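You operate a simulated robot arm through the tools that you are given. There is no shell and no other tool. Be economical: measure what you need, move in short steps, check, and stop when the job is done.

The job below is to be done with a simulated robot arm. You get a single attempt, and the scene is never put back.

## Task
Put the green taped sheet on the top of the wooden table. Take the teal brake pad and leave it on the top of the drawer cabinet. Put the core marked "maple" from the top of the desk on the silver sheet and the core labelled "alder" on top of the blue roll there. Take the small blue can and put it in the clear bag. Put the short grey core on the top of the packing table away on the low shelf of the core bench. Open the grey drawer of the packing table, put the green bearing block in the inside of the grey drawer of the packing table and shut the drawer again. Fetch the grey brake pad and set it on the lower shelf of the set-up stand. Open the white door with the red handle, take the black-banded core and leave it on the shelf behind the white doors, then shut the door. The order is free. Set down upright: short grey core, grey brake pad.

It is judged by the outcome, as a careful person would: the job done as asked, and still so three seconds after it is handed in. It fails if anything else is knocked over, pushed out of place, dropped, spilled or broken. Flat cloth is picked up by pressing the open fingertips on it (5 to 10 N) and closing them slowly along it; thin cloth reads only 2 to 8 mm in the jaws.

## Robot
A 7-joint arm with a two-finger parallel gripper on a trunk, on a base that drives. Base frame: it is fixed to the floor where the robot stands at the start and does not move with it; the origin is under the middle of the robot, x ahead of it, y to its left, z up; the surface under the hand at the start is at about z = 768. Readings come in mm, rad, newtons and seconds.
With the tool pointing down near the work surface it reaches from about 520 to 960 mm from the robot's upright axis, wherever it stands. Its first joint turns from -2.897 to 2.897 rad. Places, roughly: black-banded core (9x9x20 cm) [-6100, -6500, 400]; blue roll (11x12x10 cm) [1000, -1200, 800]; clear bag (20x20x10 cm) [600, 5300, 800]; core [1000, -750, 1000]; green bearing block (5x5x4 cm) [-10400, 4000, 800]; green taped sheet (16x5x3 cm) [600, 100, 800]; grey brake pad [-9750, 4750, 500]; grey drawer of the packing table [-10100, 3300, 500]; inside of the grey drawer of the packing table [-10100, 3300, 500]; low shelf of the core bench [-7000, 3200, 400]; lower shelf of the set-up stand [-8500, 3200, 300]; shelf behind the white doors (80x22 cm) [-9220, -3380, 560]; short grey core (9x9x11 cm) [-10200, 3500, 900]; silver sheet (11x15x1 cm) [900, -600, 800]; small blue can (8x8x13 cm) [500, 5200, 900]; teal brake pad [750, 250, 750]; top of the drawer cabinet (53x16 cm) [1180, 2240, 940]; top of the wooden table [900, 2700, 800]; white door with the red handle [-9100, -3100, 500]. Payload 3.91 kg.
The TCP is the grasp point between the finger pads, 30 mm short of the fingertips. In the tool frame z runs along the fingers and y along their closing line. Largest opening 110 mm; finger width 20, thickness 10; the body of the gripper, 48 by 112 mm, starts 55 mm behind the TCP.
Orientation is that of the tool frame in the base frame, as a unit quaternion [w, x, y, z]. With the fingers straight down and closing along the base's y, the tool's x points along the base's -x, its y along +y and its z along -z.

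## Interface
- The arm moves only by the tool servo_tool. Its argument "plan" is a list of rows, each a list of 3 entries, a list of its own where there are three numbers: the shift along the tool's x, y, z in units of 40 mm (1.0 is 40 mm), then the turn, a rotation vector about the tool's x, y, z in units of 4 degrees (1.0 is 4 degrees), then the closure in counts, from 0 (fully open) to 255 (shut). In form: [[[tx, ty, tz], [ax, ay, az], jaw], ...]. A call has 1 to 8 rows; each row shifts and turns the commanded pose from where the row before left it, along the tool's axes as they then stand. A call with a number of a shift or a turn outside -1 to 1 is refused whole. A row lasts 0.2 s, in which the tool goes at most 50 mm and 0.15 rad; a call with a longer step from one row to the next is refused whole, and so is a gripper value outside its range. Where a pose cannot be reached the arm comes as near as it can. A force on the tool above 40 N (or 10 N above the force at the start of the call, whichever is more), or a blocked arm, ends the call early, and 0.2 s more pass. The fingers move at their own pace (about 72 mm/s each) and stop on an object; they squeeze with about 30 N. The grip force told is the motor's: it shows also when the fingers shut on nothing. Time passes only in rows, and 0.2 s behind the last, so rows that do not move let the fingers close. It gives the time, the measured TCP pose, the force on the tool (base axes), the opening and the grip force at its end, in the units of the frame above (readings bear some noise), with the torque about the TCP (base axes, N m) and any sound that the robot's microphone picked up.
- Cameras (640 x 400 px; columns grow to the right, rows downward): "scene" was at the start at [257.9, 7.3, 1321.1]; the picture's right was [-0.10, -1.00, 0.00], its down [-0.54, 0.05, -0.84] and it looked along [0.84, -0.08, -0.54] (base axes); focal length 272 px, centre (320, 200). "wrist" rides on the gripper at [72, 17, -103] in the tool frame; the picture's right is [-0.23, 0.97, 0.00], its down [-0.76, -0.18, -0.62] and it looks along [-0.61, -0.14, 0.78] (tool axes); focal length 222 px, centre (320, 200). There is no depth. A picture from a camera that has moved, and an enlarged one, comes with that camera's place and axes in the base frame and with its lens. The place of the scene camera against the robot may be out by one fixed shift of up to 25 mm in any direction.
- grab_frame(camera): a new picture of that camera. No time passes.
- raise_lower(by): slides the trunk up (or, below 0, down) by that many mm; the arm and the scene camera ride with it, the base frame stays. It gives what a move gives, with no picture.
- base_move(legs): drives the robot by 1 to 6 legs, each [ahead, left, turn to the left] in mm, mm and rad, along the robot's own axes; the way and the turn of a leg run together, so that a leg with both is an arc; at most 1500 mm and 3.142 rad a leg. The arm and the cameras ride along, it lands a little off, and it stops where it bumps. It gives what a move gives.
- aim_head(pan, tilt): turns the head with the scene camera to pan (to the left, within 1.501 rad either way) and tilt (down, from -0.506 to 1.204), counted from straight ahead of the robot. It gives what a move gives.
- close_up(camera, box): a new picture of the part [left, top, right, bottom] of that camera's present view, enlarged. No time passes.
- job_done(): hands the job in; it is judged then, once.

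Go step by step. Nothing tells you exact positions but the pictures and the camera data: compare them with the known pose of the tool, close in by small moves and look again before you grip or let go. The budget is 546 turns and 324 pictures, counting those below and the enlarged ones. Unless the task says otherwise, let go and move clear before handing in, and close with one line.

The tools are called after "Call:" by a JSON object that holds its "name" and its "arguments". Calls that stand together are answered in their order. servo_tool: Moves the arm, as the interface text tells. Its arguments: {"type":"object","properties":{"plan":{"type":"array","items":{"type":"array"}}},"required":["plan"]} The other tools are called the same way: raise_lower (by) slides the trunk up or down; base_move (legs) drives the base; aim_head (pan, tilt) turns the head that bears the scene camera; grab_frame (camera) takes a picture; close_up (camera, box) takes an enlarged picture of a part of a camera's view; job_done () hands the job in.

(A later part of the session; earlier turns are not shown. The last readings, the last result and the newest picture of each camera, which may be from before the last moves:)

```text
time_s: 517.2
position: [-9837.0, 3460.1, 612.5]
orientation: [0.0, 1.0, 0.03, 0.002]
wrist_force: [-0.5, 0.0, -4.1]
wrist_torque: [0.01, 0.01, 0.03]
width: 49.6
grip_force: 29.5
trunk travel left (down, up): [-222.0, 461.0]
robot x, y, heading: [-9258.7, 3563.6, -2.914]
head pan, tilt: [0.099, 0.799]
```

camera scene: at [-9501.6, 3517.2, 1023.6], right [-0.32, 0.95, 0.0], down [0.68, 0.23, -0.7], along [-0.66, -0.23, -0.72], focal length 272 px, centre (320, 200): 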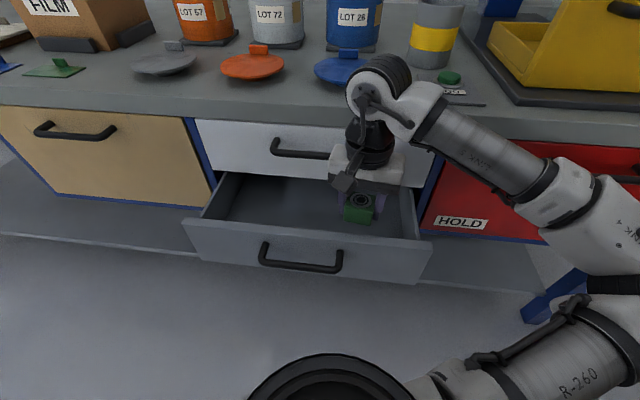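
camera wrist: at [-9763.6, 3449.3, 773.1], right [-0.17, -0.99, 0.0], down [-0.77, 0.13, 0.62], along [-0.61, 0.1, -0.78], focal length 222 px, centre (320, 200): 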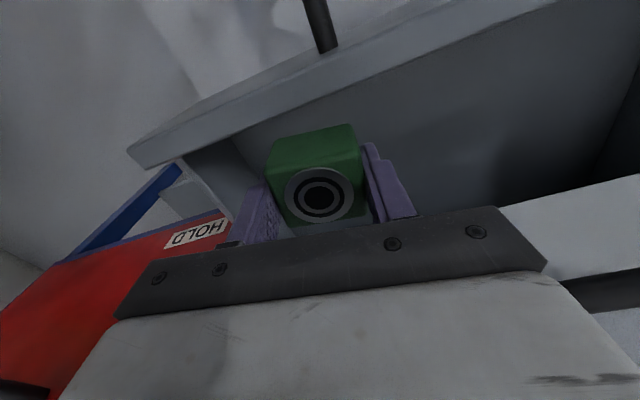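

Call:
{"name": "servo_tool", "arguments": {"plan": [[[0, 0, 0.15], [0, 0, 0], 200], [[0, 0, 0.15], [0, 0, 0], 200], [[0, 0, 0.1], [0, 0, 0], 200], [[0, 0, 0], [0, 0, 0], 200]]}}

Call:
{"name": "close_up", "arguments": {"camera": "scene", "box": [260, 100, 460, 260]}}

```text
time_s: 518.2
position: [-9836.6, 3459.7, 596.0]
orientation: [-0.001, 1.0, 0.029, 0.0]
wrist_force: [0.4, -0.5, -3.8]
wrist_torque: [-0.02, 0.01, 0.04]
width: 50.1
grip_force: 29.9
trunk travel left (down, up): [-222.0, 461.0]
robot x, y, heading: [-9258.1, 3567.2, -2.914]
head pan, tilt: [0.099, 0.799]
```

```text
2.50 times, centred on (360, 180) of scene
camera zoom: at [-9501.6, 3517.2, 1023.5], right [-0.32, 0.95, 0.0], down [0.68, 0.23, -0.7], along [-0.66, -0.23, -0.72], focal length 681 px, centre (220, 250)
```

zoom: 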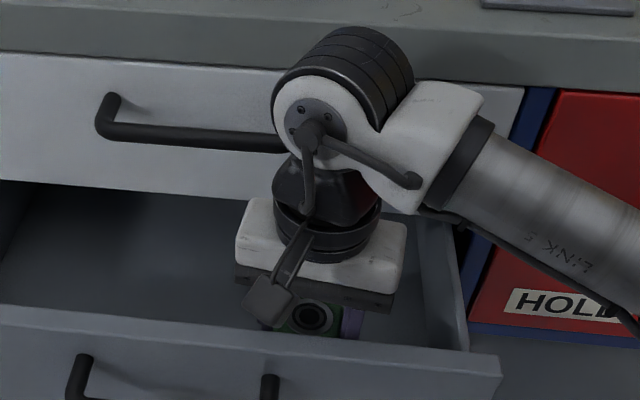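

Call:
{"name": "servo_tool", "arguments": {"plan": [[[0.05, 0, 0.1], [0, 0, 0], 200], [[0, 0, 0.1], [0, 0, 0], 200], [[0, 0, 0], [0, 0, 0], 200]]}}

Call:
{"name": "servo_tool", "arguments": {"plan": [[[0, 0, 0.1], [0, 0, 0], 200], [[0, 0, 0.1], [0, 0, 0], 200], [[0, 0, 0], [0, 0, 0], 200]]}}

```text
time_s: 519.0
position: [-9834.9, 3458.7, 588.4]
orientation: [-0.001, 1.0, 0.03, 0.001]
wrist_force: [1.2, 0.8, -4.3]
wrist_torque: [-0.02, -0.01, 0.03]
width: 49.5
grip_force: 29.4
trunk travel left (down, up): [-222.0, 461.0]
robot x, y, heading: [-9257.1, 3566.3, -2.909]
head pan, tilt: [0.099, 0.799]
```

```text
time_s: 519.8
position: [-9835.3, 3459.6, 580.3]
orientation: [0.0, 1.0, 0.03, 0.0]
wrist_force: [-0.2, -0.2, -5.0]
wrist_torque: [-0.03, 0.01, 0.0]
width: 49.8
grip_force: 30.1
trunk travel left (down, up): [-222.0, 461.0]
robot x, y, heading: [-9255.1, 3564.9, -2.912]
head pan, tilt: [0.099, 0.799]
```

Call:
{"name": "servo_tool", "arguments": {"plan": [[[0, 0, 0.1], [0, 0, 0], 200], [[0, 0, 0.1], [0, 0, 0], 200], [[0, 0, 0], [0, 0, 0], 200]]}}

Call:
{"name": "servo_tool", "arguments": {"plan": [[[0, 0, 0.1], [0, 0, 0], 200], [[0, 0, 0.1], [0, 0, 0], 200], [[0, 0, 0], [0, 0, 0], 200]]}}

Call:
{"name": "close_up", "arguments": {"camera": "scene", "box": [260, 100, 460, 260]}}

```text
time_s: 520.6
position: [-9835.5, 3458.7, 571.4]
orientation: [0.001, 1.0, 0.03, 0.0]
wrist_force: [0.2, -0.2, -4.4]
wrist_torque: [-0.02, -0.02, -0.01]
width: 49.8
grip_force: 30.3
trunk travel left (down, up): [-222.0, 461.0]
robot x, y, heading: [-9261.3, 3569.0, -2.912]
head pan, tilt: [0.099, 0.799]
```

```text
time_s: 521.4
position: [-9834.8, 3459.6, 564.2]
orientation: [0.0, 1.0, 0.03, 0.001]
wrist_force: [0.3, -0.1, -4.0]
wrist_torque: [-0.03, 0.06, 0.0]
width: 49.8
grip_force: 29.5
trunk travel left (down, up): [-222.0, 461.0]
robot x, y, heading: [-9257.2, 3562.2, -2.91]
head pan, tilt: [0.099, 0.799]
```

```text
2.50 times, centred on (360, 180) of scene
camera zoom: at [-9501.6, 3517.2, 1023.5], right [-0.32, 0.95, 0.0], down [0.68, 0.23, -0.7], along [-0.66, -0.23, -0.72], focal length 681 px, centre (220, 250)
```

zoom: 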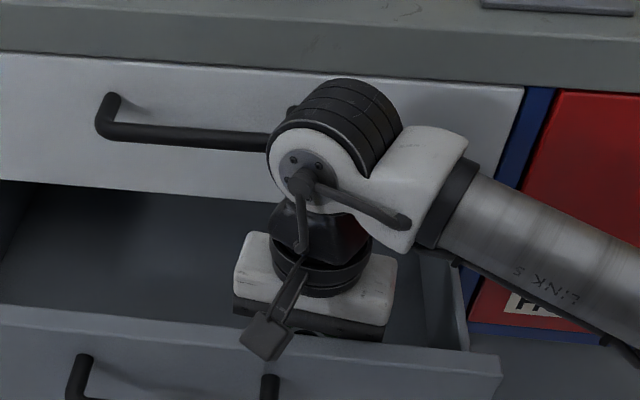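

Call:
{"name": "servo_tool", "arguments": {"plan": [[[0, 0, 0.1], [0, 0, 0], 200], [[0, 0, 0.1], [0, 0, 0], 200], [[0, 0, 0], [0, 0, 0], 200]]}}

Call:
{"name": "grab_frame", "arguments": {"camera": "wrist"}}

```text
time_s: 522.2
position: [-9835.8, 3460.1, 556.4]
orientation: [-0.001, 1.0, 0.029, 0.0]
wrist_force: [0.0, -0.7, -4.5]
wrist_torque: [0.01, -0.01, 0.04]
width: 49.8
grip_force: 29.7
trunk travel left (down, up): [-222.0, 461.0]
robot x, y, heading: [-9265.3, 3565.7, -2.912]
head pan, tilt: [0.099, 0.799]
```

```text
141 pictures are left
camera wrist: at [-9761.5, 3447.6, 658.8], right [-0.17, -0.99, 0.0], down [-0.77, 0.13, 0.62], along [-0.61, 0.1, -0.78], focal length 222 px, centre (320, 200)
```

wrist: 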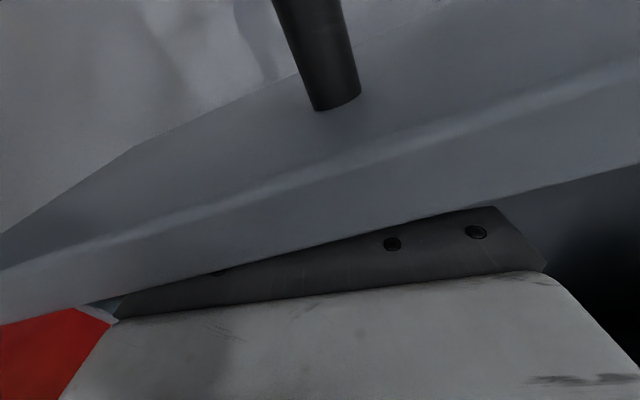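

Call:
{"name": "servo_tool", "arguments": {"plan": [[[0, 0, 0.1], [0, 0, 0], 200], [[0, 0, 0.1], [0, 0, 0], 200], [[0, 0, 0], [0, 0, 0], 200]]}}

Call:
{"name": "servo_tool", "arguments": {"plan": [[[0, 0, 0.1], [0, 0, 0], 200], [[0, 0, 0.1], [0, 0, 0], 200], [[0, 0, 0], [0, 0, 0], 200]]}}

```text
time_s: 523.2
position: [-9835.6, 3459.2, 552.6]
orientation: [0.001, 1.0, 0.029, -0.005]
wrist_force: [-0.4, -0.9, 25.2]
wrist_torque: [0.82, -0.67, 0.14]
width: 50.0
grip_force: 29.9
trunk travel left (down, up): [-222.0, 461.0]
robot x, y, heading: [-9258.4, 3567.4, -2.911]
head pan, tilt: [0.099, 0.799]
stopped in row 3: the force on the tool passed its limit at 41 N (the readings are from after the stop); the commanded pose is now the measured one
```

```text
time_s: 523.5
position: [-9835.7, 3458.4, 551.5]
orientation: [0.001, 1.0, 0.029, -0.004]
wrist_force: [-1.1, 0.2, 23.1]
wrist_torque: [0.89, -1.51, 0.26]
width: 49.7
grip_force: 30.7
trunk travel left (down, up): [-222.0, 461.0]
robot x, y, heading: [-9258.9, 3566.5, -2.914]
head pan, tilt: [0.099, 0.799]
stopped in row 1: the force on the tool passed its limit at 46 N (the readings are from after the stop); the commanded pose is now the measured one
```

Contact. Ease up 3 mm and check whether it's the block or the camera that touches.

Call:
{"name": "servo_tool", "arguments": {"plan": [[[0, 0, -0.06], [0, 0, 0], 200], [[0, 0, 0], [0, 0, 0], 200]]}}

Call:
{"name": "close_up", "arguments": {"camera": "scene", "box": [260, 140, 460, 300]}}

```text
time_s: 524.1
position: [-9836.7, 3459.8, 553.1]
orientation: [0.001, 1.0, 0.03, -0.003]
wrist_force: [-0.4, -1.9, 0.6]
wrist_torque: [0.12, 0.0, -0.02]
width: 49.6
grip_force: 30.4
trunk travel left (down, up): [-222.0, 461.0]
robot x, y, heading: [-9259.5, 3565.1, -2.908]
head pan, tilt: [0.099, 0.799]
```

```text
2.50 times, centred on (360, 220) of scene
camera zoom: at [-9501.5, 3517.1, 1023.3], right [-0.32, 0.95, 0.0], down [0.68, 0.23, -0.7], along [-0.66, -0.23, -0.72], focal length 681 px, centre (220, 150)
```

zoom: 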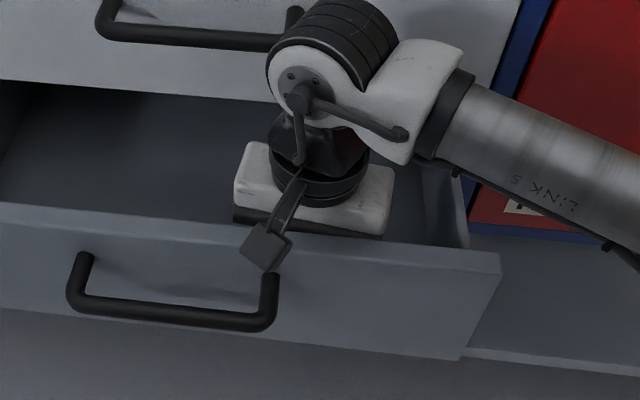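

The block rests on the drawer floor. Release and rise straight up.

Call:
{"name": "servo_tool", "arguments": {"plan": [[[0, 0, 0], [0, 0, 0], 150], [[0, 0, 0], [0, 0, 0], 90], [[0, 0, 0], [0, 0, 0], 90], [[0, 0, -0.4], [0, 0, 0], 90], [[0, 0, -0.8], [0, 0, 0], 90], [[0, 0, -0.9], [0, 0, 0], 90], [[0, 0, -0.9], [0, 0, 0], 90]]}}

Call:
{"name": "raise_lower", "arguments": {"by": 250}}

Call:
{"name": "grab_frame", "arguments": {"camera": "scene"}}

```text
time_s: 525.7
position: [-9834.9, 3460.4, 672.8]
orientation: [0.002, 1.0, 0.03, -0.003]
wrist_force: [-0.5, 0.5, 0.1]
wrist_torque: [-0.03, 0.02, 0.01]
width: 71.2
grip_force: 0.1
trunk travel left (down, up): [-222.0, 461.0]
robot x, y, heading: [-9259.1, 3568.6, -2.914]
head pan, tilt: [0.099, 0.799]
```

```text
time_s: 528.3
position: [-9835.8, 3461.5, 922.7]
orientation: [0.001, 1.0, 0.03, -0.004]
wrist_force: [-0.6, 0.4, 0.5]
wrist_torque: [0.01, -0.01, 0.04]
width: 71.5
grip_force: 0.1
trunk travel left (down, up): [-472.0, 211.0]
robot x, y, heading: [-9258.4, 3567.7, -2.917]
head pan, tilt: [0.099, 0.799]
```

```text
139 pictures are left
camera scene: at [-9501.6, 3517.2, 1273.6], right [-0.32, 0.95, 0.0], down [0.68, 0.23, -0.7], along [-0.66, -0.23, -0.72], focal length 272 px, centre (320, 200)
```

scene: 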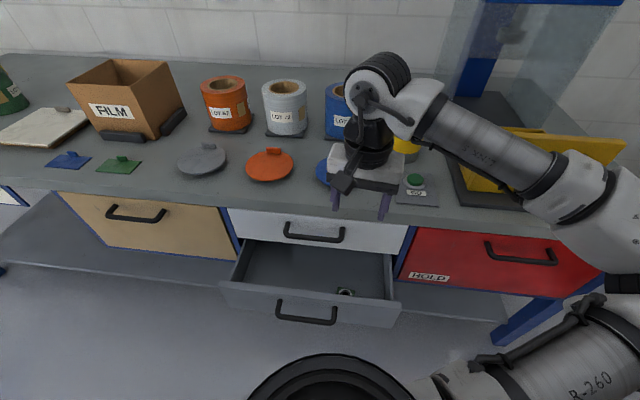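

The block is inside. To close, I'll push the panel with closed, forward-tilted fingers. First move back and tilt the tool.

Call:
{"name": "servo_tool", "arguments": {"plan": [[[0.95, -0.15, 0], [0, 0, 0], 255], [[0.95, -0.15, 0], [0, 0, 0], 255], [[0.95, -0.15, 0], [0, 0, 0], 255], [[0.5, 0, 0], [0, -1, 0], 255], [[0, 0, 0], [0, -1, 0], 255], [[0, 0, 0], [0, -1, 0], 255], [[0, 0, 0], [0, -1, 0], 255], [[0, 0, 0], [0, -1, 0], 255]]}}

Call:
{"name": "servo_tool", "arguments": {"plan": [[[0, 0, 0], [0, -1, 0], 255], [[0, 0, 0], [0, -1, 0], 255], [[0, 0, 0], [0, -1, 0], 255], [[0, 0, 0], [0, -1, 0], 255], [[0, 0, 0], [0, -1, 0], 255]]}}

Call:
{"name": "grab_frame", "arguments": {"camera": "scene"}}

```text
time_s: 530.1
position: [-9748.3, 3480.3, 966.5]
orientation: [0.006, 0.984, 0.029, -0.176]
wrist_force: [-0.3, -0.5, 0.5]
wrist_torque: [0.03, 0.01, 0.03]
width: 0.1
grip_force: 30.0
out of reach, approached as far as the arm can: row 4, 5, 6, 7, 8
trunk travel left (down, up): [-472.0, 211.0]
robot x, y, heading: [-9256.4, 3564.4, -2.914]
head pan, tilt: [0.099, 0.799]
```

```text
time_s: 531.3
position: [-9789.6, 3472.4, 1016.4]
orientation: [0.012, 0.938, 0.029, -0.344]
wrist_force: [-0.8, 0.8, -0.4]
wrist_torque: [-0.01, -0.03, -0.03]
width: 0.0
grip_force: 30.0
out of reach, approached as far as the arm can: row 1, 2, 3, 4, 5
trunk travel left (down, up): [-472.0, 211.0]
robot x, y, heading: [-9260.9, 3558.3, -2.908]
head pan, tilt: [0.099, 0.799]
```

```text
138 pictures are left
camera scene: at [-9501.5, 3517.2, 1273.6], right [-0.32, 0.95, 0.0], down [0.68, 0.23, -0.7], along [-0.66, -0.23, -0.72], focal length 272 px, centre (320, 200)
```

scene: 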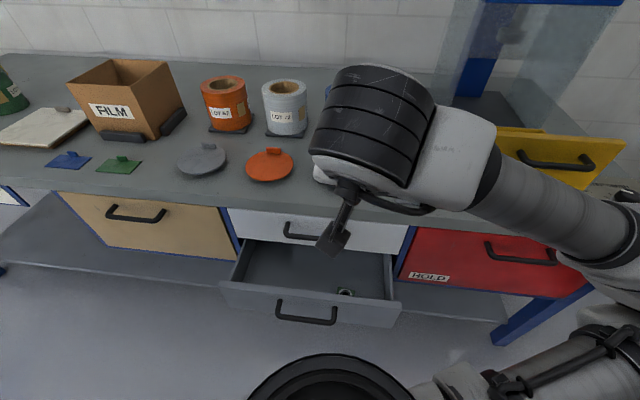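

Too close for this tilt; back the base up 120 mm and lower.

Call:
{"name": "base_move", "arguments": {"legs": [[-120, 0, 0]]}}

Call:
{"name": "raise_lower", "arguments": {"by": -300}}

Call:
{"name": "grab_frame", "arguments": {"camera": "scene"}}

```text
time_s: 532.5
position: [-9671.9, 3501.3, 1017.3]
orientation: [0.011, 0.939, 0.027, -0.344]
wrist_force: [0.7, -0.1, 0.9]
wrist_torque: [-0.02, -0.04, -0.02]
width: 0.1
grip_force: 30.0
trunk travel left (down, up): [-472.0, 211.0]
robot x, y, heading: [-9137.4, 3593.5, -2.911]
head pan, tilt: [0.099, 0.799]
```

```text
time_s: 535.5
position: [-9673.1, 3500.0, 716.2]
orientation: [0.01, 0.938, 0.027, -0.344]
wrist_force: [-0.3, -1.2, 0.2]
wrist_torque: [-0.04, 0.02, 0.01]
width: 0.3
grip_force: 30.0
trunk travel left (down, up): [-172.0, 511.0]
robot x, y, heading: [-9140.8, 3590.9, -2.908]
head pan, tilt: [0.099, 0.799]
```

```text
137 pictures are left
camera scene: at [-9384.0, 3544.8, 973.7], right [-0.32, 0.95, 0.0], down [0.68, 0.23, -0.7], along [-0.66, -0.22, -0.72], focal length 272 px, centre (320, 200)
```

scene: 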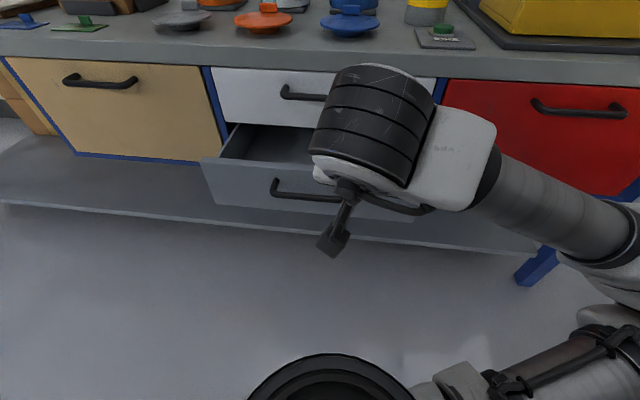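

Call:
{"name": "raise_lower", "arguments": {"by": -85}}

Call:
{"name": "grab_frame", "arguments": {"camera": "wrist"}}

```text
time_s: 536.7
position: [-9673.1, 3499.7, 631.1]
orientation: [0.011, 0.939, 0.028, -0.343]
wrist_force: [-0.3, -0.3, 0.1]
wrist_torque: [-0.03, -0.02, 0.03]
width: 0.0
grip_force: 29.9
trunk travel left (down, up): [-87.0, 596.0]
robot x, y, heading: [-9139.5, 3593.0, -2.911]
head pan, tilt: [0.099, 0.799]
```

```text
136 pictures are left
camera wrist: at [-9549.6, 3491.1, 663.3], right [-0.12, -0.98, 0.15], down [-0.19, 0.17, 0.97], along [-0.98, 0.08, -0.21], focal length 222 px, centre (320, 200)
```

wrist: 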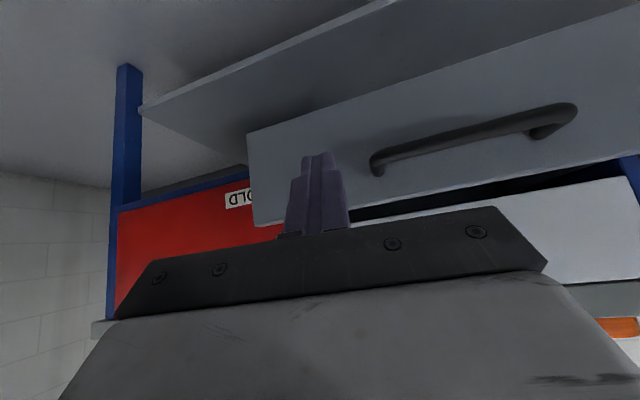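

The closed fingertips face the right part of the drawer panel. Push by driving forward 200 mm.

Call:
{"name": "base_move", "arguments": {"legs": [[195, 0, 0]]}}

Call:
{"name": "grab_frame", "arguments": {"camera": "scene"}}

```text
time_s: 538.3
position: [-9860.7, 3456.7, 631.4]
orientation: [0.011, 0.939, 0.027, -0.344]
wrist_force: [-0.9, -0.5, -1.4]
wrist_torque: [0.0, 0.03, 0.01]
width: 0.1
grip_force: 30.2
trunk travel left (down, up): [-87.0, 596.0]
robot x, y, heading: [-9331.2, 3549.1, -2.909]
head pan, tilt: [0.099, 0.799]
```

```text
135 pictures are left
camera scene: at [-9573.0, 3500.4, 888.6], right [-0.32, 0.95, 0.0], down [0.68, 0.23, -0.7], along [-0.66, -0.23, -0.72], focal length 272 px, centre (320, 200)
```

scene: 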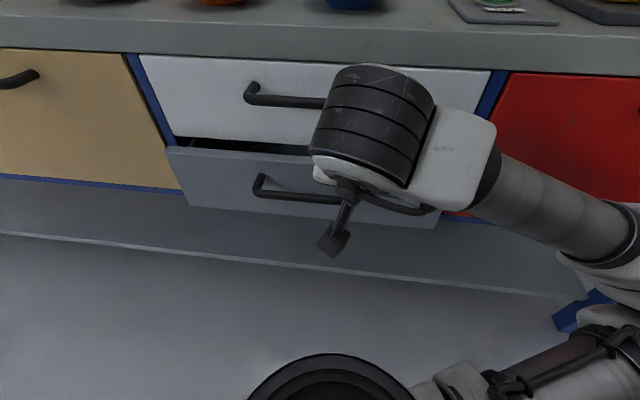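

Call:
{"name": "base_move", "arguments": {"legs": [[30, 0, 0]]}}

Call:
{"name": "servo_tool", "arguments": {"plan": [[[-0.1, -0.03, 0.09], [0, 0, 0], 255], [[-0.1, -0.03, 0.09], [0, 0, 0], 255], [[-0.1, -0.03, 0.09], [0, 0, 0], 255], [[-0.1, -0.03, 0.09], [0, 0, 0], 255], [[-0.1, -0.03, 0.09], [0, 0, 0], 255], [[-0.1, -0.03, 0.09], [0, 0, 0], 255]]}}

Call:
{"name": "grab_frame", "arguments": {"camera": "scene"}}

```text
time_s: 539.1
position: [-9890.9, 3449.5, 632.2]
orientation: [0.011, 0.939, 0.028, -0.343]
wrist_force: [-0.6, 0.5, 0.2]
wrist_torque: [-0.03, 0.01, -0.01]
width: 0.0
grip_force: 29.9
trunk travel left (down, up): [-87.0, 596.0]
robot x, y, heading: [-9355.3, 3542.5, -2.909]
head pan, tilt: [0.099, 0.799]
```

```text
time_s: 540.0
position: [-9905.5, 3452.0, 630.9]
orientation: [0.011, 0.939, 0.031, -0.342]
wrist_force: [13.1, 3.1, 10.0]
wrist_torque: [-0.05, 0.03, 0.03]
width: 0.0
grip_force: 30.4
trunk travel left (down, up): [-87.0, 596.0]
robot x, y, heading: [-9357.9, 3540.3, -2.917]
head pan, tilt: [0.099, 0.799]
stopped in row 4: the force on the tool passed its limit at 50 N (the readings are from after the stop); the commanded pose is now the measured one
```

```text
134 pictures are left
camera scene: at [-9600.6, 3493.8, 889.1], right [-0.32, 0.95, 0.0], down [0.68, 0.23, -0.7], along [-0.66, -0.23, -0.72], focal length 272 px, centre (320, 200)
```

scene: 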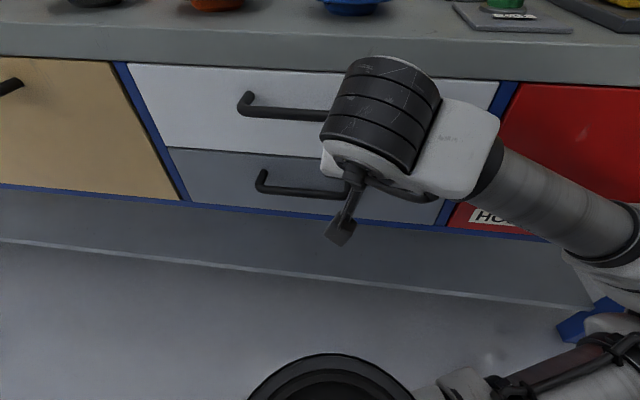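

The drawer is shut flush. Back off, raise, and use the same tilted tool to fetch the short grey core.

Call:
{"name": "base_move", "arguments": {"legs": [[-150, 0, 0]]}}

Call:
{"name": "raise_lower", "arguments": {"by": 400}}

Call:
{"name": "base_move", "arguments": {"legs": [[0, -90, 0]]}}

Call:
{"name": "servo_tool", "arguments": {"plan": [[[0, 0, 0], [0, 0, 0], 100], [[0, 0, 0], [0, 0, 0], 0], [[0, 0, 0], [0, 0, 0], 0]]}}

Call:
{"name": "grab_frame", "arguments": {"camera": "wrist"}}

Call:
{"name": "grab_frame", "arguments": {"camera": "scene"}}

```text
time_s: 541.4
position: [-9761.1, 3486.3, 630.1]
orientation: [0.01, 0.94, 0.031, -0.341]
wrist_force: [0.8, 0.3, -0.5]
wrist_torque: [0.03, 0.0, -0.03]
width: 0.0
grip_force: 30.8
trunk travel left (down, up): [-87.0, 596.0]
robot x, y, heading: [-9215.0, 3577.7, -2.913]
head pan, tilt: [0.099, 0.799]
```

```text
time_s: 545.2
position: [-9761.7, 3486.5, 1030.6]
orientation: [0.01, 0.939, 0.03, -0.341]
wrist_force: [-0.6, -0.3, 0.8]
wrist_torque: [0.01, 0.01, 0.01]
width: 0.2
grip_force: 30.1
trunk travel left (down, up): [-487.0, 196.0]
robot x, y, heading: [-9213.9, 3578.3, -2.912]
head pan, tilt: [0.099, 0.799]
```

```text
time_s: 546.6
position: [-9781.5, 3572.2, 1029.1]
orientation: [0.01, 0.939, 0.031, -0.341]
wrist_force: [0.5, 0.2, -0.6]
wrist_torque: [-0.02, 0.0, 0.01]
width: 0.1
grip_force: 29.8
trunk travel left (down, up): [-487.0, 196.0]
robot x, y, heading: [-9235.5, 3663.7, -2.914]
head pan, tilt: [0.099, 0.799]
```

```text
time_s: 547.4
position: [-9779.8, 3571.9, 1030.7]
orientation: [0.011, 0.94, 0.031, -0.341]
wrist_force: [0.1, -0.1, -0.2]
wrist_torque: [0.03, -0.01, -0.02]
width: 109.0
grip_force: 0.8
trunk travel left (down, up): [-487.0, 196.0]
robot x, y, heading: [-9234.4, 3661.8, -2.91]
head pan, tilt: [0.099, 0.799]
```

```text
133 pictures are left
camera wrist: at [-9658.4, 3563.0, 1062.0], right [-0.11, -0.98, 0.14], down [-0.2, 0.16, 0.97], along [-0.97, 0.08, -0.21], focal length 222 px, centre (320, 200)
```

wrist: 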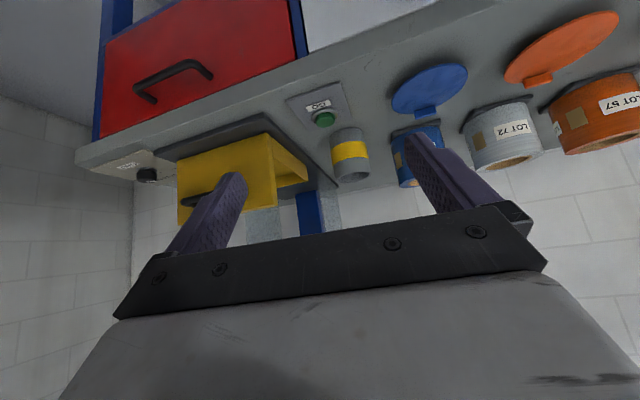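

```text
132 pictures are left
camera scene: at [-9476.6, 3613.9, 1288.6], right [-0.32, 0.95, 0.0], down [0.68, 0.23, -0.7], along [-0.66, -0.23, -0.72], focal length 272 px, centre (320, 200)
```

scene: 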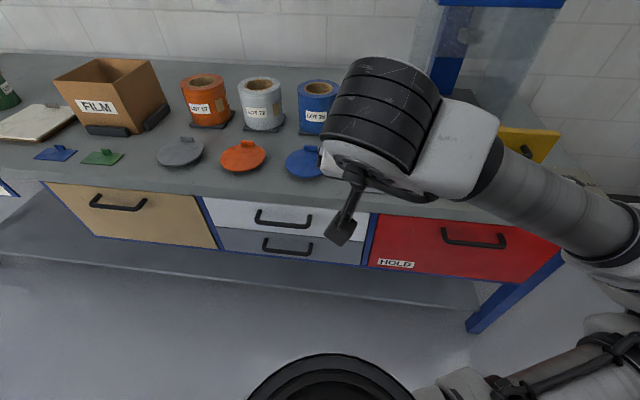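

The core is at about (-10172,3520) with ~55 mm gaps on both sides. Drive 200 mm forward and re-measure.

Call:
{"name": "base_move", "arguments": {"legs": [[200, 0, 0]]}}

Call:
{"name": "grab_frame", "arguments": {"camera": "wrist"}}

```text
time_s: 549.0
position: [-9975.6, 3526.5, 1030.3]
orientation: [0.011, 0.939, 0.032, -0.341]
wrist_force: [0.8, -0.6, -0.2]
wrist_torque: [0.02, 0.0, 0.02]
width: 110.1
grip_force: 0.1
trunk travel left (down, up): [-487.0, 196.0]
robot x, y, heading: [-9428.1, 3616.3, -2.913]
head pan, tilt: [0.099, 0.799]
```

```text
131 pictures are left
camera wrist: at [-9853.8, 3516.9, 1061.8], right [-0.11, -0.98, 0.14], down [-0.2, 0.16, 0.97], along [-0.97, 0.08, -0.21], focal length 222 px, centre (320, 200)
```

wrist: 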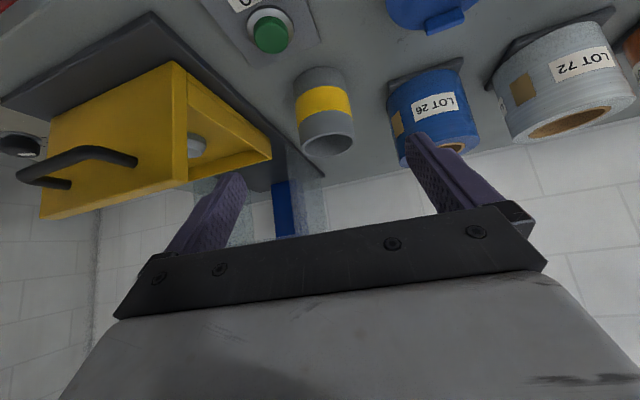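

Call:
{"name": "servo_tool", "arguments": {"plan": [[[-0.23, -0.01, 0.95], [0, 0, 0], 0], [[-0.23, -0.01, 0.95], [0, 0, 0], 0], [[-0.23, -0.01, 0.95], [0, 0, 0], 0], [[-0.23, -0.02, 0.95], [0, 0, 0], 0], [[0, 0, 0], [0, 0, 0], 0]]}}

Call:
{"name": "grab_frame", "arguments": {"camera": "wrist"}}

```text
time_s: 550.2
position: [-10102.3, 3520.4, 936.5]
orientation: [0.012, 0.939, 0.032, -0.342]
wrist_force: [0.5, 0.1, 0.9]
wrist_torque: [0.01, -0.03, 0.0]
width: 109.9
grip_force: 0.1
trunk travel left (down, up): [-487.0, 196.0]
robot x, y, heading: [-9432.2, 3614.3, -2.912]
head pan, tilt: [0.099, 0.799]
```

```text
130 pictures are left
camera wrist: at [-9979.4, 3511.3, 968.5], right [-0.11, -0.98, 0.14], down [-0.19, 0.16, 0.97], along [-0.97, 0.08, -0.21], focal length 222 px, centre (320, 200)
```

wrist: 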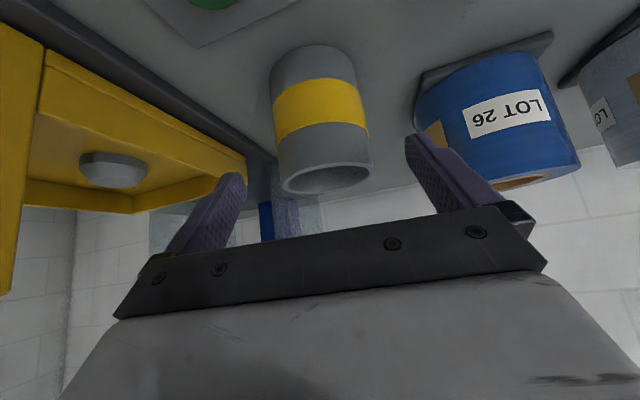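

Call:
{"name": "servo_tool", "arguments": {"plan": [[[0, 0, 0.7], [0, 0, 0], 0], [[0, 0, 0.7], [0, 0, 0], 0], [[0, 0, 0.6], [0, 0, 0], 0], [[0, 0, 0], [0, 0, 0], 0]]}}

Call:
{"name": "grab_frame", "arguments": {"camera": "wrist"}}

Call:
{"name": "grab_frame", "arguments": {"camera": "scene"}}

```text
time_s: 551.2
position: [-10153.7, 3516.9, 874.6]
orientation: [0.011, 0.939, 0.032, -0.341]
wrist_force: [-0.7, -0.5, 0.1]
wrist_torque: [-0.01, -0.02, 0.01]
width: 109.8
grip_force: 0.1
trunk travel left (down, up): [-487.0, 196.0]
robot x, y, heading: [-9430.5, 3617.2, -2.91]
head pan, tilt: [0.099, 0.799]
```

```text
129 pictures are left
camera wrist: at [-10030.2, 3508.0, 907.5], right [-0.11, -0.98, 0.14], down [-0.2, 0.16, 0.97], along [-0.97, 0.08, -0.21], focal length 222 px, centre (320, 200)
```

wrist: 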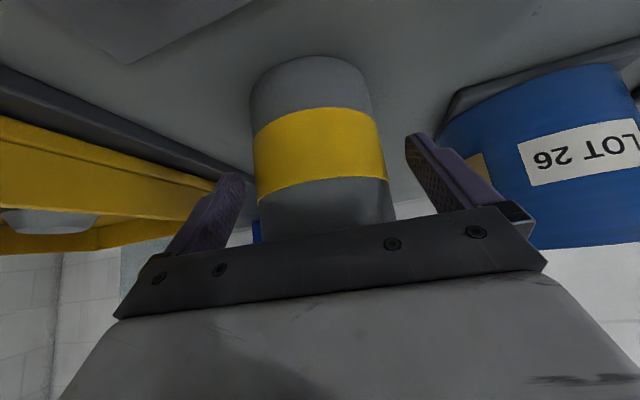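

```text
128 pictures are left
camera scene: at [-9671.8, 3568.0, 1288.6], right [-0.32, 0.95, 0.0], down [0.68, 0.23, -0.7], along [-0.66, -0.23, -0.72], focal length 272 px, centre (320, 200)
```

scene: 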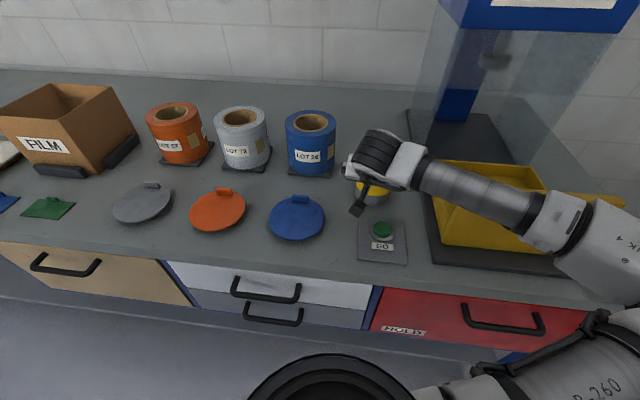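

Fingers straddle the core. Close and lift.

Call:
{"name": "servo_tool", "arguments": {"plan": [[[0, 0, 0], [0, 0, 0], 30], [[0, 0, 0], [0, 0, 0], 60], [[0, 0, 0], [0, 0, 0], 120], [[0, 0, 0], [0, 0, 0], 160], [[0, 0, 0], [0, 0, 0], 160]]}}

Call:
{"name": "servo_tool", "arguments": {"plan": [[[-0.25, 0, -0.3], [0, 0, 0], 160], [[-0.4, 0, -0.48], [0, 0, 0], 160], [[-0.6, 0, -0.72], [0, 0, 0], 160], [[0, 0, 0], [0, 0, 0], 160]]}}

Call:
{"name": "grab_frame", "arguments": {"camera": "wrist"}}

Call:
{"name": "grab_frame", "arguments": {"camera": "scene"}}

```text
time_s: 552.4
position: [-10153.0, 3516.9, 876.1]
orientation: [0.012, 0.939, 0.032, -0.341]
wrist_force: [-1.4, 1.0, 1.1]
wrist_torque: [-0.05, 0.04, 0.01]
width: 86.0
grip_force: 29.9
trunk travel left (down, up): [-487.0, 196.0]
robot x, y, heading: [-9430.8, 3621.5, -2.911]
head pan, tilt: [0.099, 0.799]
```

```text
time_s: 553.4
position: [-10153.7, 3516.3, 953.8]
orientation: [0.01, 0.94, 0.03, -0.341]
wrist_force: [-0.5, 0.8, -1.5]
wrist_torque: [0.02, -0.05, 0.04]
width: 85.9
grip_force: 29.6
trunk travel left (down, up): [-487.0, 196.0]
robot x, y, heading: [-9429.5, 3616.7, -2.912]
head pan, tilt: [0.099, 0.799]
```

```text
127 pictures are left
camera wrist: at [-10030.4, 3508.2, 986.0], right [-0.11, -0.98, 0.14], down [-0.2, 0.16, 0.97], along [-0.97, 0.08, -0.21], focal length 222 px, centre (320, 200)
```

wrist: 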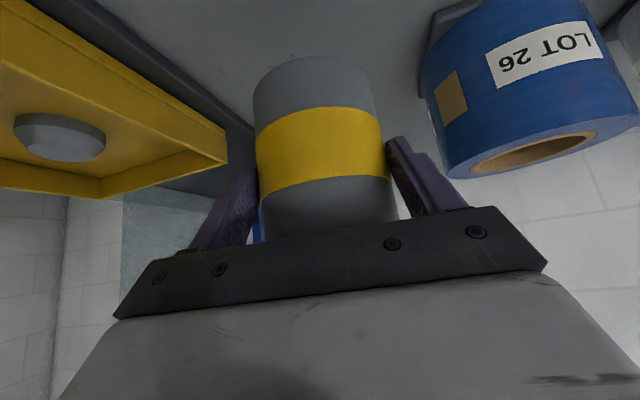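

```text
126 pictures are left
camera scene: at [-9671.9, 3568.0, 1288.6], right [-0.32, 0.95, 0.0], down [0.68, 0.23, -0.7], along [-0.66, -0.23, -0.72], focal length 272 px, centre (320, 200)
```

scene: 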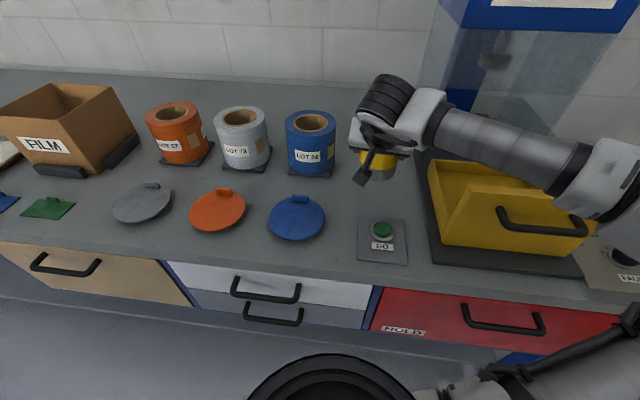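

Core held upright. Raise it, back away, and carry it round the stand's end toward the core bench aisle.

Call:
{"name": "raise_lower", "arguments": {"by": 190}}

Call:
{"name": "base_move", "arguments": {"legs": [[-250, 0, 0], [0, 800, 0], [0, 820, 0]]}}

Call:
{"name": "base_move", "arguments": {"legs": [[-250, 0, 0], [0, 0, 1.57], [0, 0, 1.56]]}}

Call:
{"name": "aim_head", "arguments": {"pan": 0.3, "tilt": 0.4}}

Call:
{"name": "grab_frame", "arguments": {"camera": "scene"}}

```text
time_s: 555.5
position: [-10153.0, 3516.7, 1144.3]
orientation: [0.011, 0.939, 0.032, -0.341]
wrist_force: [0.5, 1.1, -2.0]
wrist_torque: [0.01, -0.08, -0.01]
width: 85.7
grip_force: 30.1
trunk travel left (down, up): [-677.0, 6.0]
robot x, y, heading: [-9429.8, 3620.9, -2.913]
head pan, tilt: [0.099, 0.799]
```

```text
time_s: 569.9
position: [-9542.6, 1999.0, 1144.3]
orientation: [0.01, 0.94, 0.03, -0.34]
wrist_force: [0.7, -0.2, -1.8]
wrist_torque: [-0.02, -0.03, 0.0]
width: 83.7
grip_force: 30.5
trunk travel left (down, up): [-677.0, 6.0]
robot x, y, heading: [-8818.3, 2093.9, -2.917]
head pan, tilt: [0.099, 0.799]
```

```text
time_s: 579.5
position: [-7848.5, 2226.7, 1144.0]
orientation: [0.341, -0.015, 0.94, 0.005]
wrist_force: [-0.1, -0.7, -1.3]
wrist_torque: [0.0, 0.05, -0.01]
width: 81.1
grip_force: 30.3
trunk travel left (down, up): [-677.0, 6.0]
robot x, y, heading: [-8577.7, 2148.5, 0.198]
head pan, tilt: [0.099, 0.799]
```

```text
time_s: 580.3
position: [-7848.2, 2226.2, 1143.3]
orientation: [0.341, -0.015, 0.94, 0.005]
wrist_force: [0.4, 0.8, -1.6]
wrist_torque: [0.04, 0.08, 0.0]
width: 81.2
grip_force: 29.9
trunk travel left (down, up): [-677.0, 6.0]
robot x, y, heading: [-8575.0, 2152.0, 0.198]
head pan, tilt: [0.3, 0.4]
```

```text
125 pictures are left
camera scene: at [-8327.8, 2244.6, 1513.6], right [0.48, -0.88, 0.0], down [-0.34, -0.19, -0.92], along [0.81, 0.44, -0.39], focal length 272 px, centre (320, 200)
```

scene: 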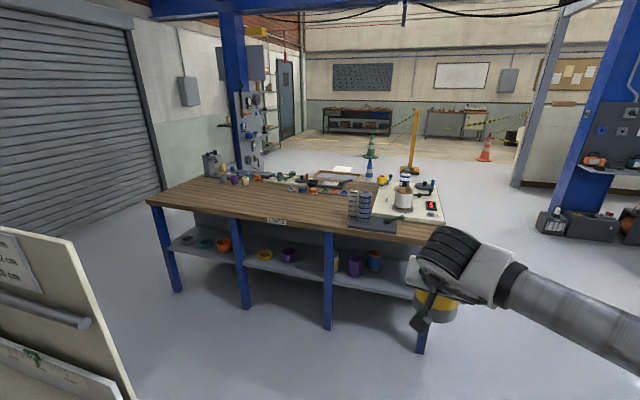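

The jaw width is shrinking (86→81 mm): the core may be slipping. Check the wrist view.

Call:
{"name": "grab_frame", "arguments": {"camera": "wrist"}}

```text
124 pictures are left
camera wrist: at [-7970.8, 2239.5, 1175.7], right [0.14, 0.98, 0.14], down [0.19, -0.17, 0.97], along [0.97, -0.11, -0.21], focal length 222 px, centre (320, 200)
```

wrist: 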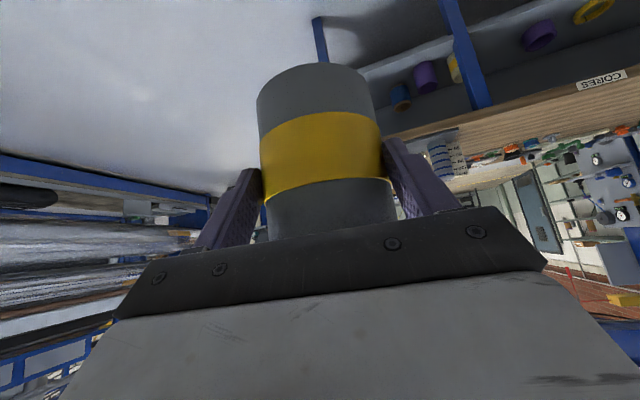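

The core is creeping outward because the pads sit slightly behind its axis. I'll relax the squeeze and see, then set it down on the bench to regrip deeper.

Call:
{"name": "servo_tool", "arguments": {"plan": [[[0, 0, 0], [0, 0, 0], 69], [[0, 0, 0], [0, 0, 0], 69]]}}

Call:
{"name": "close_up", "arguments": {"camera": "scene", "box": [130, 140, 460, 350]}}

```text
time_s: 580.9
position: [-7848.3, 2225.5, 1144.0]
orientation: [0.343, -0.016, 0.939, 0.005]
wrist_force: [0.0, 0.7, 0.2]
wrist_torque: [0.01, 0.01, 0.03]
width: 80.3
grip_force: 0.1
trunk travel left (down, up): [-677.0, 6.0]
robot x, y, heading: [-8574.0, 2154.0, 0.2]
head pan, tilt: [0.3, 0.4]
```

```text
1.90 times, centred on (295, 245) of scene
camera zoom: at [-8327.9, 2244.6, 1513.7], right [0.48, -0.88, 0.0], down [-0.34, -0.19, -0.92], along [0.81, 0.44, -0.39], focal length 519 px, centre (368, 114)
```

zoom: 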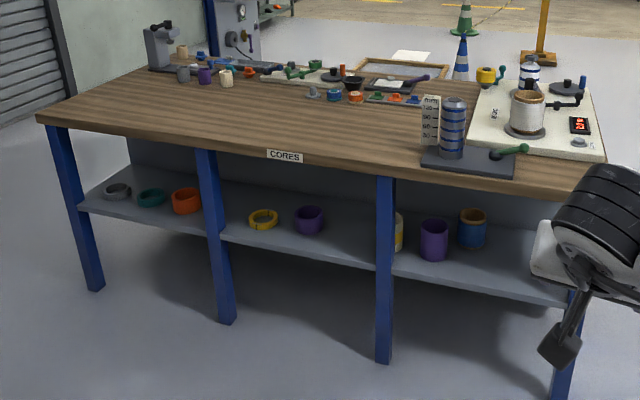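

The grip force went to zero — the core has dropped. Find it.

Call:
{"name": "grab_frame", "arguments": {"camera": "wrist"}}

Call:
{"name": "aim_head", "arguments": {"pan": 0.0, "tilt": 0.75}}

Call:
{"name": "grab_frame", "arguments": {"camera": "scene"}}

```text
122 pictures are left
camera wrist: at [-7970.8, 2239.5, 1175.9], right [0.14, 0.98, 0.14], down [0.19, -0.17, 0.97], along [0.97, -0.11, -0.21], focal length 222 px, centre (320, 200)
```

wrist: 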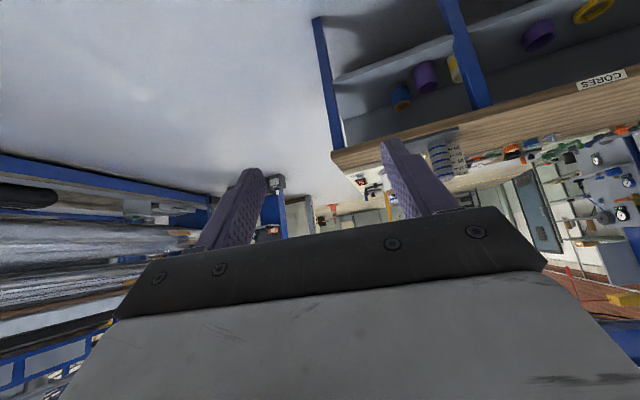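

```text
time_s: 581.8
position: [-7848.5, 2225.1, 1143.9]
orientation: [0.341, -0.016, 0.94, 0.005]
wrist_force: [-0.2, 0.0, -0.3]
wrist_torque: [0.0, 0.02, -0.02]
width: 80.2
grip_force: 0.1
trunk travel left (down, up): [-677.0, 6.0]
robot x, y, heading: [-8573.3, 2149.8, 0.194]
head pan, tilt: [0.0, 0.75]
```

```text
121 pictures are left
camera scene: at [-8328.1, 2216.7, 1482.7], right [0.2, -0.98, 0.0], down [-0.67, -0.13, -0.73], along [0.72, 0.14, -0.68], focal length 272 px, centre (320, 200)
```

scene: 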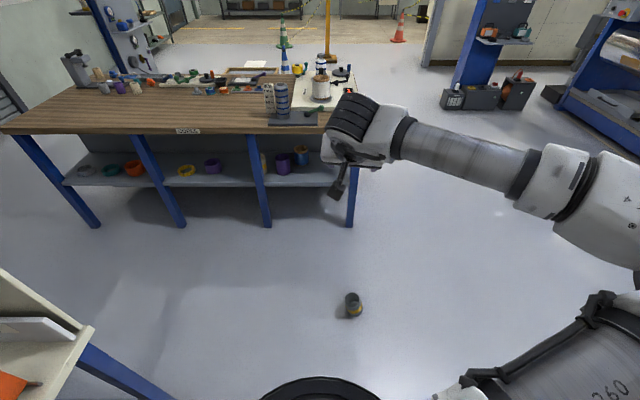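

Call:
{"name": "close_up", "arguments": {"camera": "scene", "box": [310, 270, 400, 340]}}

```text
5.71 times, centred on (355, 305) of scene
camera zoom: at [-8328.1, 2216.7, 1482.7], right [0.2, -0.98, 0.0], down [-0.67, -0.13, -0.73], along [0.72, 0.14, -0.68], focal length 1556 px, centre (120, -400)
```

zoom: 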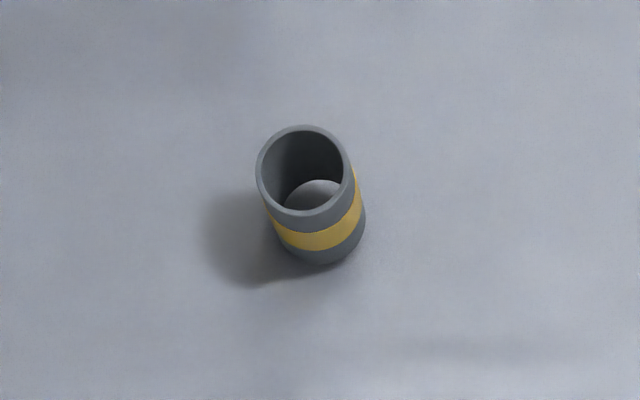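

The core landed upright on the floor near (-7603,2165). I'll position the robot to pick it up, with a deeper grip this time.

Call:
{"name": "base_move", "arguments": {"legs": [[215, -140, 0]]}}

Call:
{"name": "servo_tool", "arguments": {"plan": [[[0, 0, 0], [0, 0, 0], 0], [[0, 0, 0], [0, 0, 0], 0]]}}

Call:
{"name": "raise_lower", "arguments": {"by": -450}}

Call:
{"name": "aim_head", "arguments": {"pan": 0.0, "tilt": 0.75}}

Call:
{"name": "grab_frame", "arguments": {"camera": "scene"}}

Call:
{"name": "grab_frame", "arguments": {"camera": "wrist"}}

```text
time_s: 583.6
position: [-7608.0, 2132.3, 1144.0]
orientation: [0.341, -0.016, 0.94, 0.005]
wrist_force: [-0.2, 0.0, -0.8]
wrist_torque: [-0.02, 0.02, 0.04]
width: 80.2
grip_force: 0.0
trunk travel left (down, up): [-677.0, 6.0]
robot x, y, heading: [-8341.1, 2058.5, 0.195]
head pan, tilt: [0.0, 0.75]
```

```text
time_s: 584.2
position: [-7610.0, 2132.4, 1142.9]
orientation: [0.342, -0.015, 0.94, 0.004]
wrist_force: [-0.4, -0.1, -0.2]
wrist_torque: [0.03, -0.03, 0.0]
width: 110.1
grip_force: 0.0
trunk travel left (down, up): [-677.0, 6.0]
robot x, y, heading: [-8336.9, 2056.1, 0.198]
head pan, tilt: [0.0, 0.75]
```

```text
refused: -450 is not a number from -400 to 400
```

```text
time_s: 584.8
position: [-7609.7, 2132.5, 1144.8]
orientation: [0.341, -0.017, 0.94, 0.006]
wrist_force: [0.4, 0.1, -0.3]
wrist_torque: [-0.02, 0.02, 0.0]
width: 110.1
grip_force: 0.1
trunk travel left (down, up): [-677.0, 6.0]
robot x, y, heading: [-8338.8, 2058.3, 0.196]
head pan, tilt: [0.0, 0.75]
```

```text
119 pictures are left
camera scene: at [-8089.2, 2122.3, 1482.6], right [0.2, -0.98, 0.0], down [-0.67, -0.13, -0.73], along [0.72, 0.14, -0.68], focal length 272 px, centre (320, 200)
```

scene: 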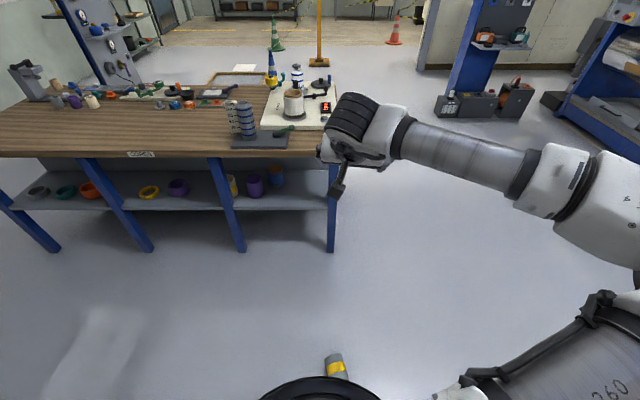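

```text
118 pictures are left
camera wrist: at [-7732.0, 2145.4, 1175.8], right [0.14, 0.98, 0.14], down [0.19, -0.17, 0.97], along [0.97, -0.11, -0.21], focal length 222 px, centre (320, 200)
```

wrist: 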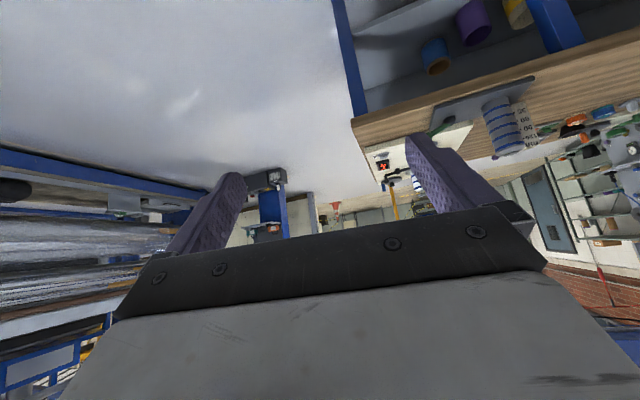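

Call:
{"name": "close_up", "arguments": {"camera": "scene", "box": [290, 330, 390, 400]}}

```text
5.71 times, centred on (340, 365) of scene
camera zoom: at [-8089.2, 2122.3, 1482.6], right [0.2, -0.98, 0.0], down [-0.67, -0.13, -0.73], along [0.72, 0.14, -0.68], focal length 1556 px, centre (206, -743)
```

zoom: 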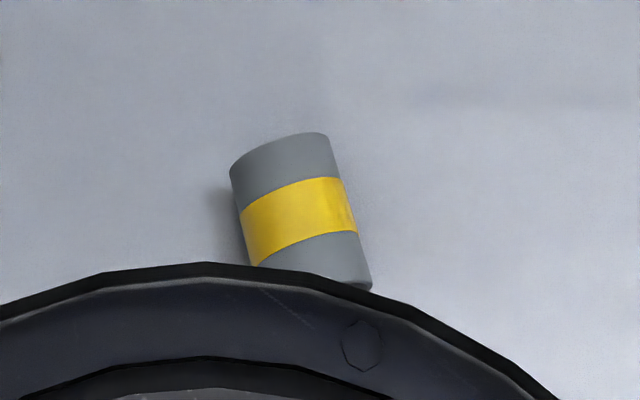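

It ended up lying on its side at about (-7679,2125), axis azimuth ≈25°. I'll grip it from above across its diameter, which then lets me turn it upright by tipping the tool forward.

Call:
{"name": "servo_tool", "arguments": {"plan": [[[0, 0, 0], [0, 1, 0], 0], [[0, 0, 0], [0, 1, 0], 0], [[0, 0, 0], [0, 1, 0], 0], [[0, 0, 0], [0, 1, 0], 0], [[0, 0, 0], [0, 1, 0], 0], [[0, 0, 0], [0, 1, 0], 0], [[0, 0, 0], [0, 1, 0], 0], [[0, 0, 0], [0, 1, 0], 0]]}}

Call:
{"name": "servo_tool", "arguments": {"plan": [[[0, 0, 0], [0, 1, 0], 0], [[0, 0, 0], [0, 1, 0], 0], [[0, 0, 0], [0, 0, -1], 0], [[0, 0, 0], [0, 0, -1], 0], [[0, 0, 0], [0, 0, -1], 0], [[0, 0, 0], [0, 0, -1], 0], [[0, 0, 0], [0, 0, -1], 0], [[0, 0, 0], [0, 0, -0.75], 0]]}}

Call:
{"name": "raise_lower", "arguments": {"by": -390}}

Call:
{"name": "grab_frame", "arguments": {"camera": "wrist"}}

Call:
{"name": "grab_frame", "arguments": {"camera": "scene"}}

```text
time_s: 586.6
position: [-7609.9, 2132.5, 1143.1]
orientation: [0.067, -0.017, 0.998, 0.0]
wrist_force: [-0.8, -0.4, 0.0]
wrist_torque: [0.02, -0.02, 0.01]
width: 109.9
grip_force: 0.0
trunk travel left (down, up): [-677.0, 6.0]
robot x, y, heading: [-8332.3, 2058.6, 0.195]
head pan, tilt: [0.0, 0.75]
```

```text
time_s: 588.4
position: [-7608.9, 2132.5, 1144.0]
orientation: [-0.001, -0.217, 0.976, -0.002]
wrist_force: [0.0, 0.4, -0.6]
wrist_torque: [-0.03, -0.02, 0.02]
width: 109.9
grip_force: 0.0
trunk travel left (down, up): [-677.0, 6.0]
robot x, y, heading: [-8338.3, 2057.1, 0.197]
head pan, tilt: [0.0, 0.75]
```

```text
time_s: 592.2
position: [-7609.4, 2133.3, 755.2]
orientation: [-0.001, -0.216, 0.976, -0.001]
wrist_force: [-0.4, 0.1, -0.3]
wrist_torque: [-0.02, 0.03, -0.03]
width: 109.8
grip_force: 0.1
trunk travel left (down, up): [-287.0, 396.0]
robot x, y, heading: [-8338.2, 2058.7, 0.197]
head pan, tilt: [0.0, 0.75]
```

```text
116 pictures are left
camera wrist: at [-7682.5, 2117.6, 856.7], right [-0.2, 0.98, 0.0], down [0.77, 0.16, 0.62], along [0.61, 0.13, -0.78], focal length 222 px, centre (320, 200)
```

wrist: 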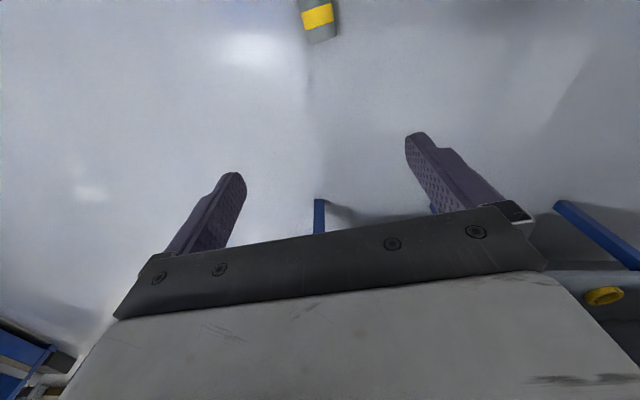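

```text
115 pictures are left
camera scene: at [-8089.2, 2122.3, 1092.7], right [0.2, -0.98, 0.0], down [-0.67, -0.13, -0.73], along [0.72, 0.14, -0.68], focal length 272 px, centre (320, 200)
```

scene: 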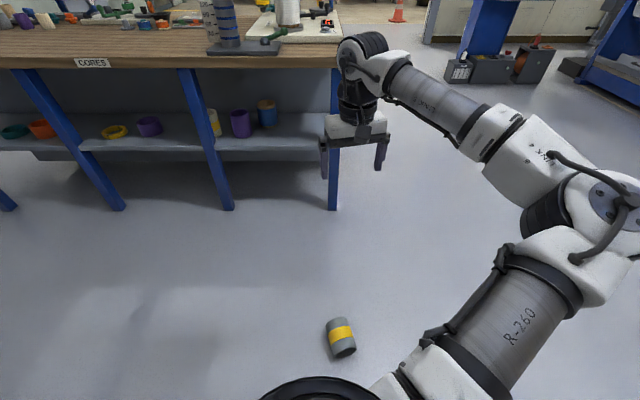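

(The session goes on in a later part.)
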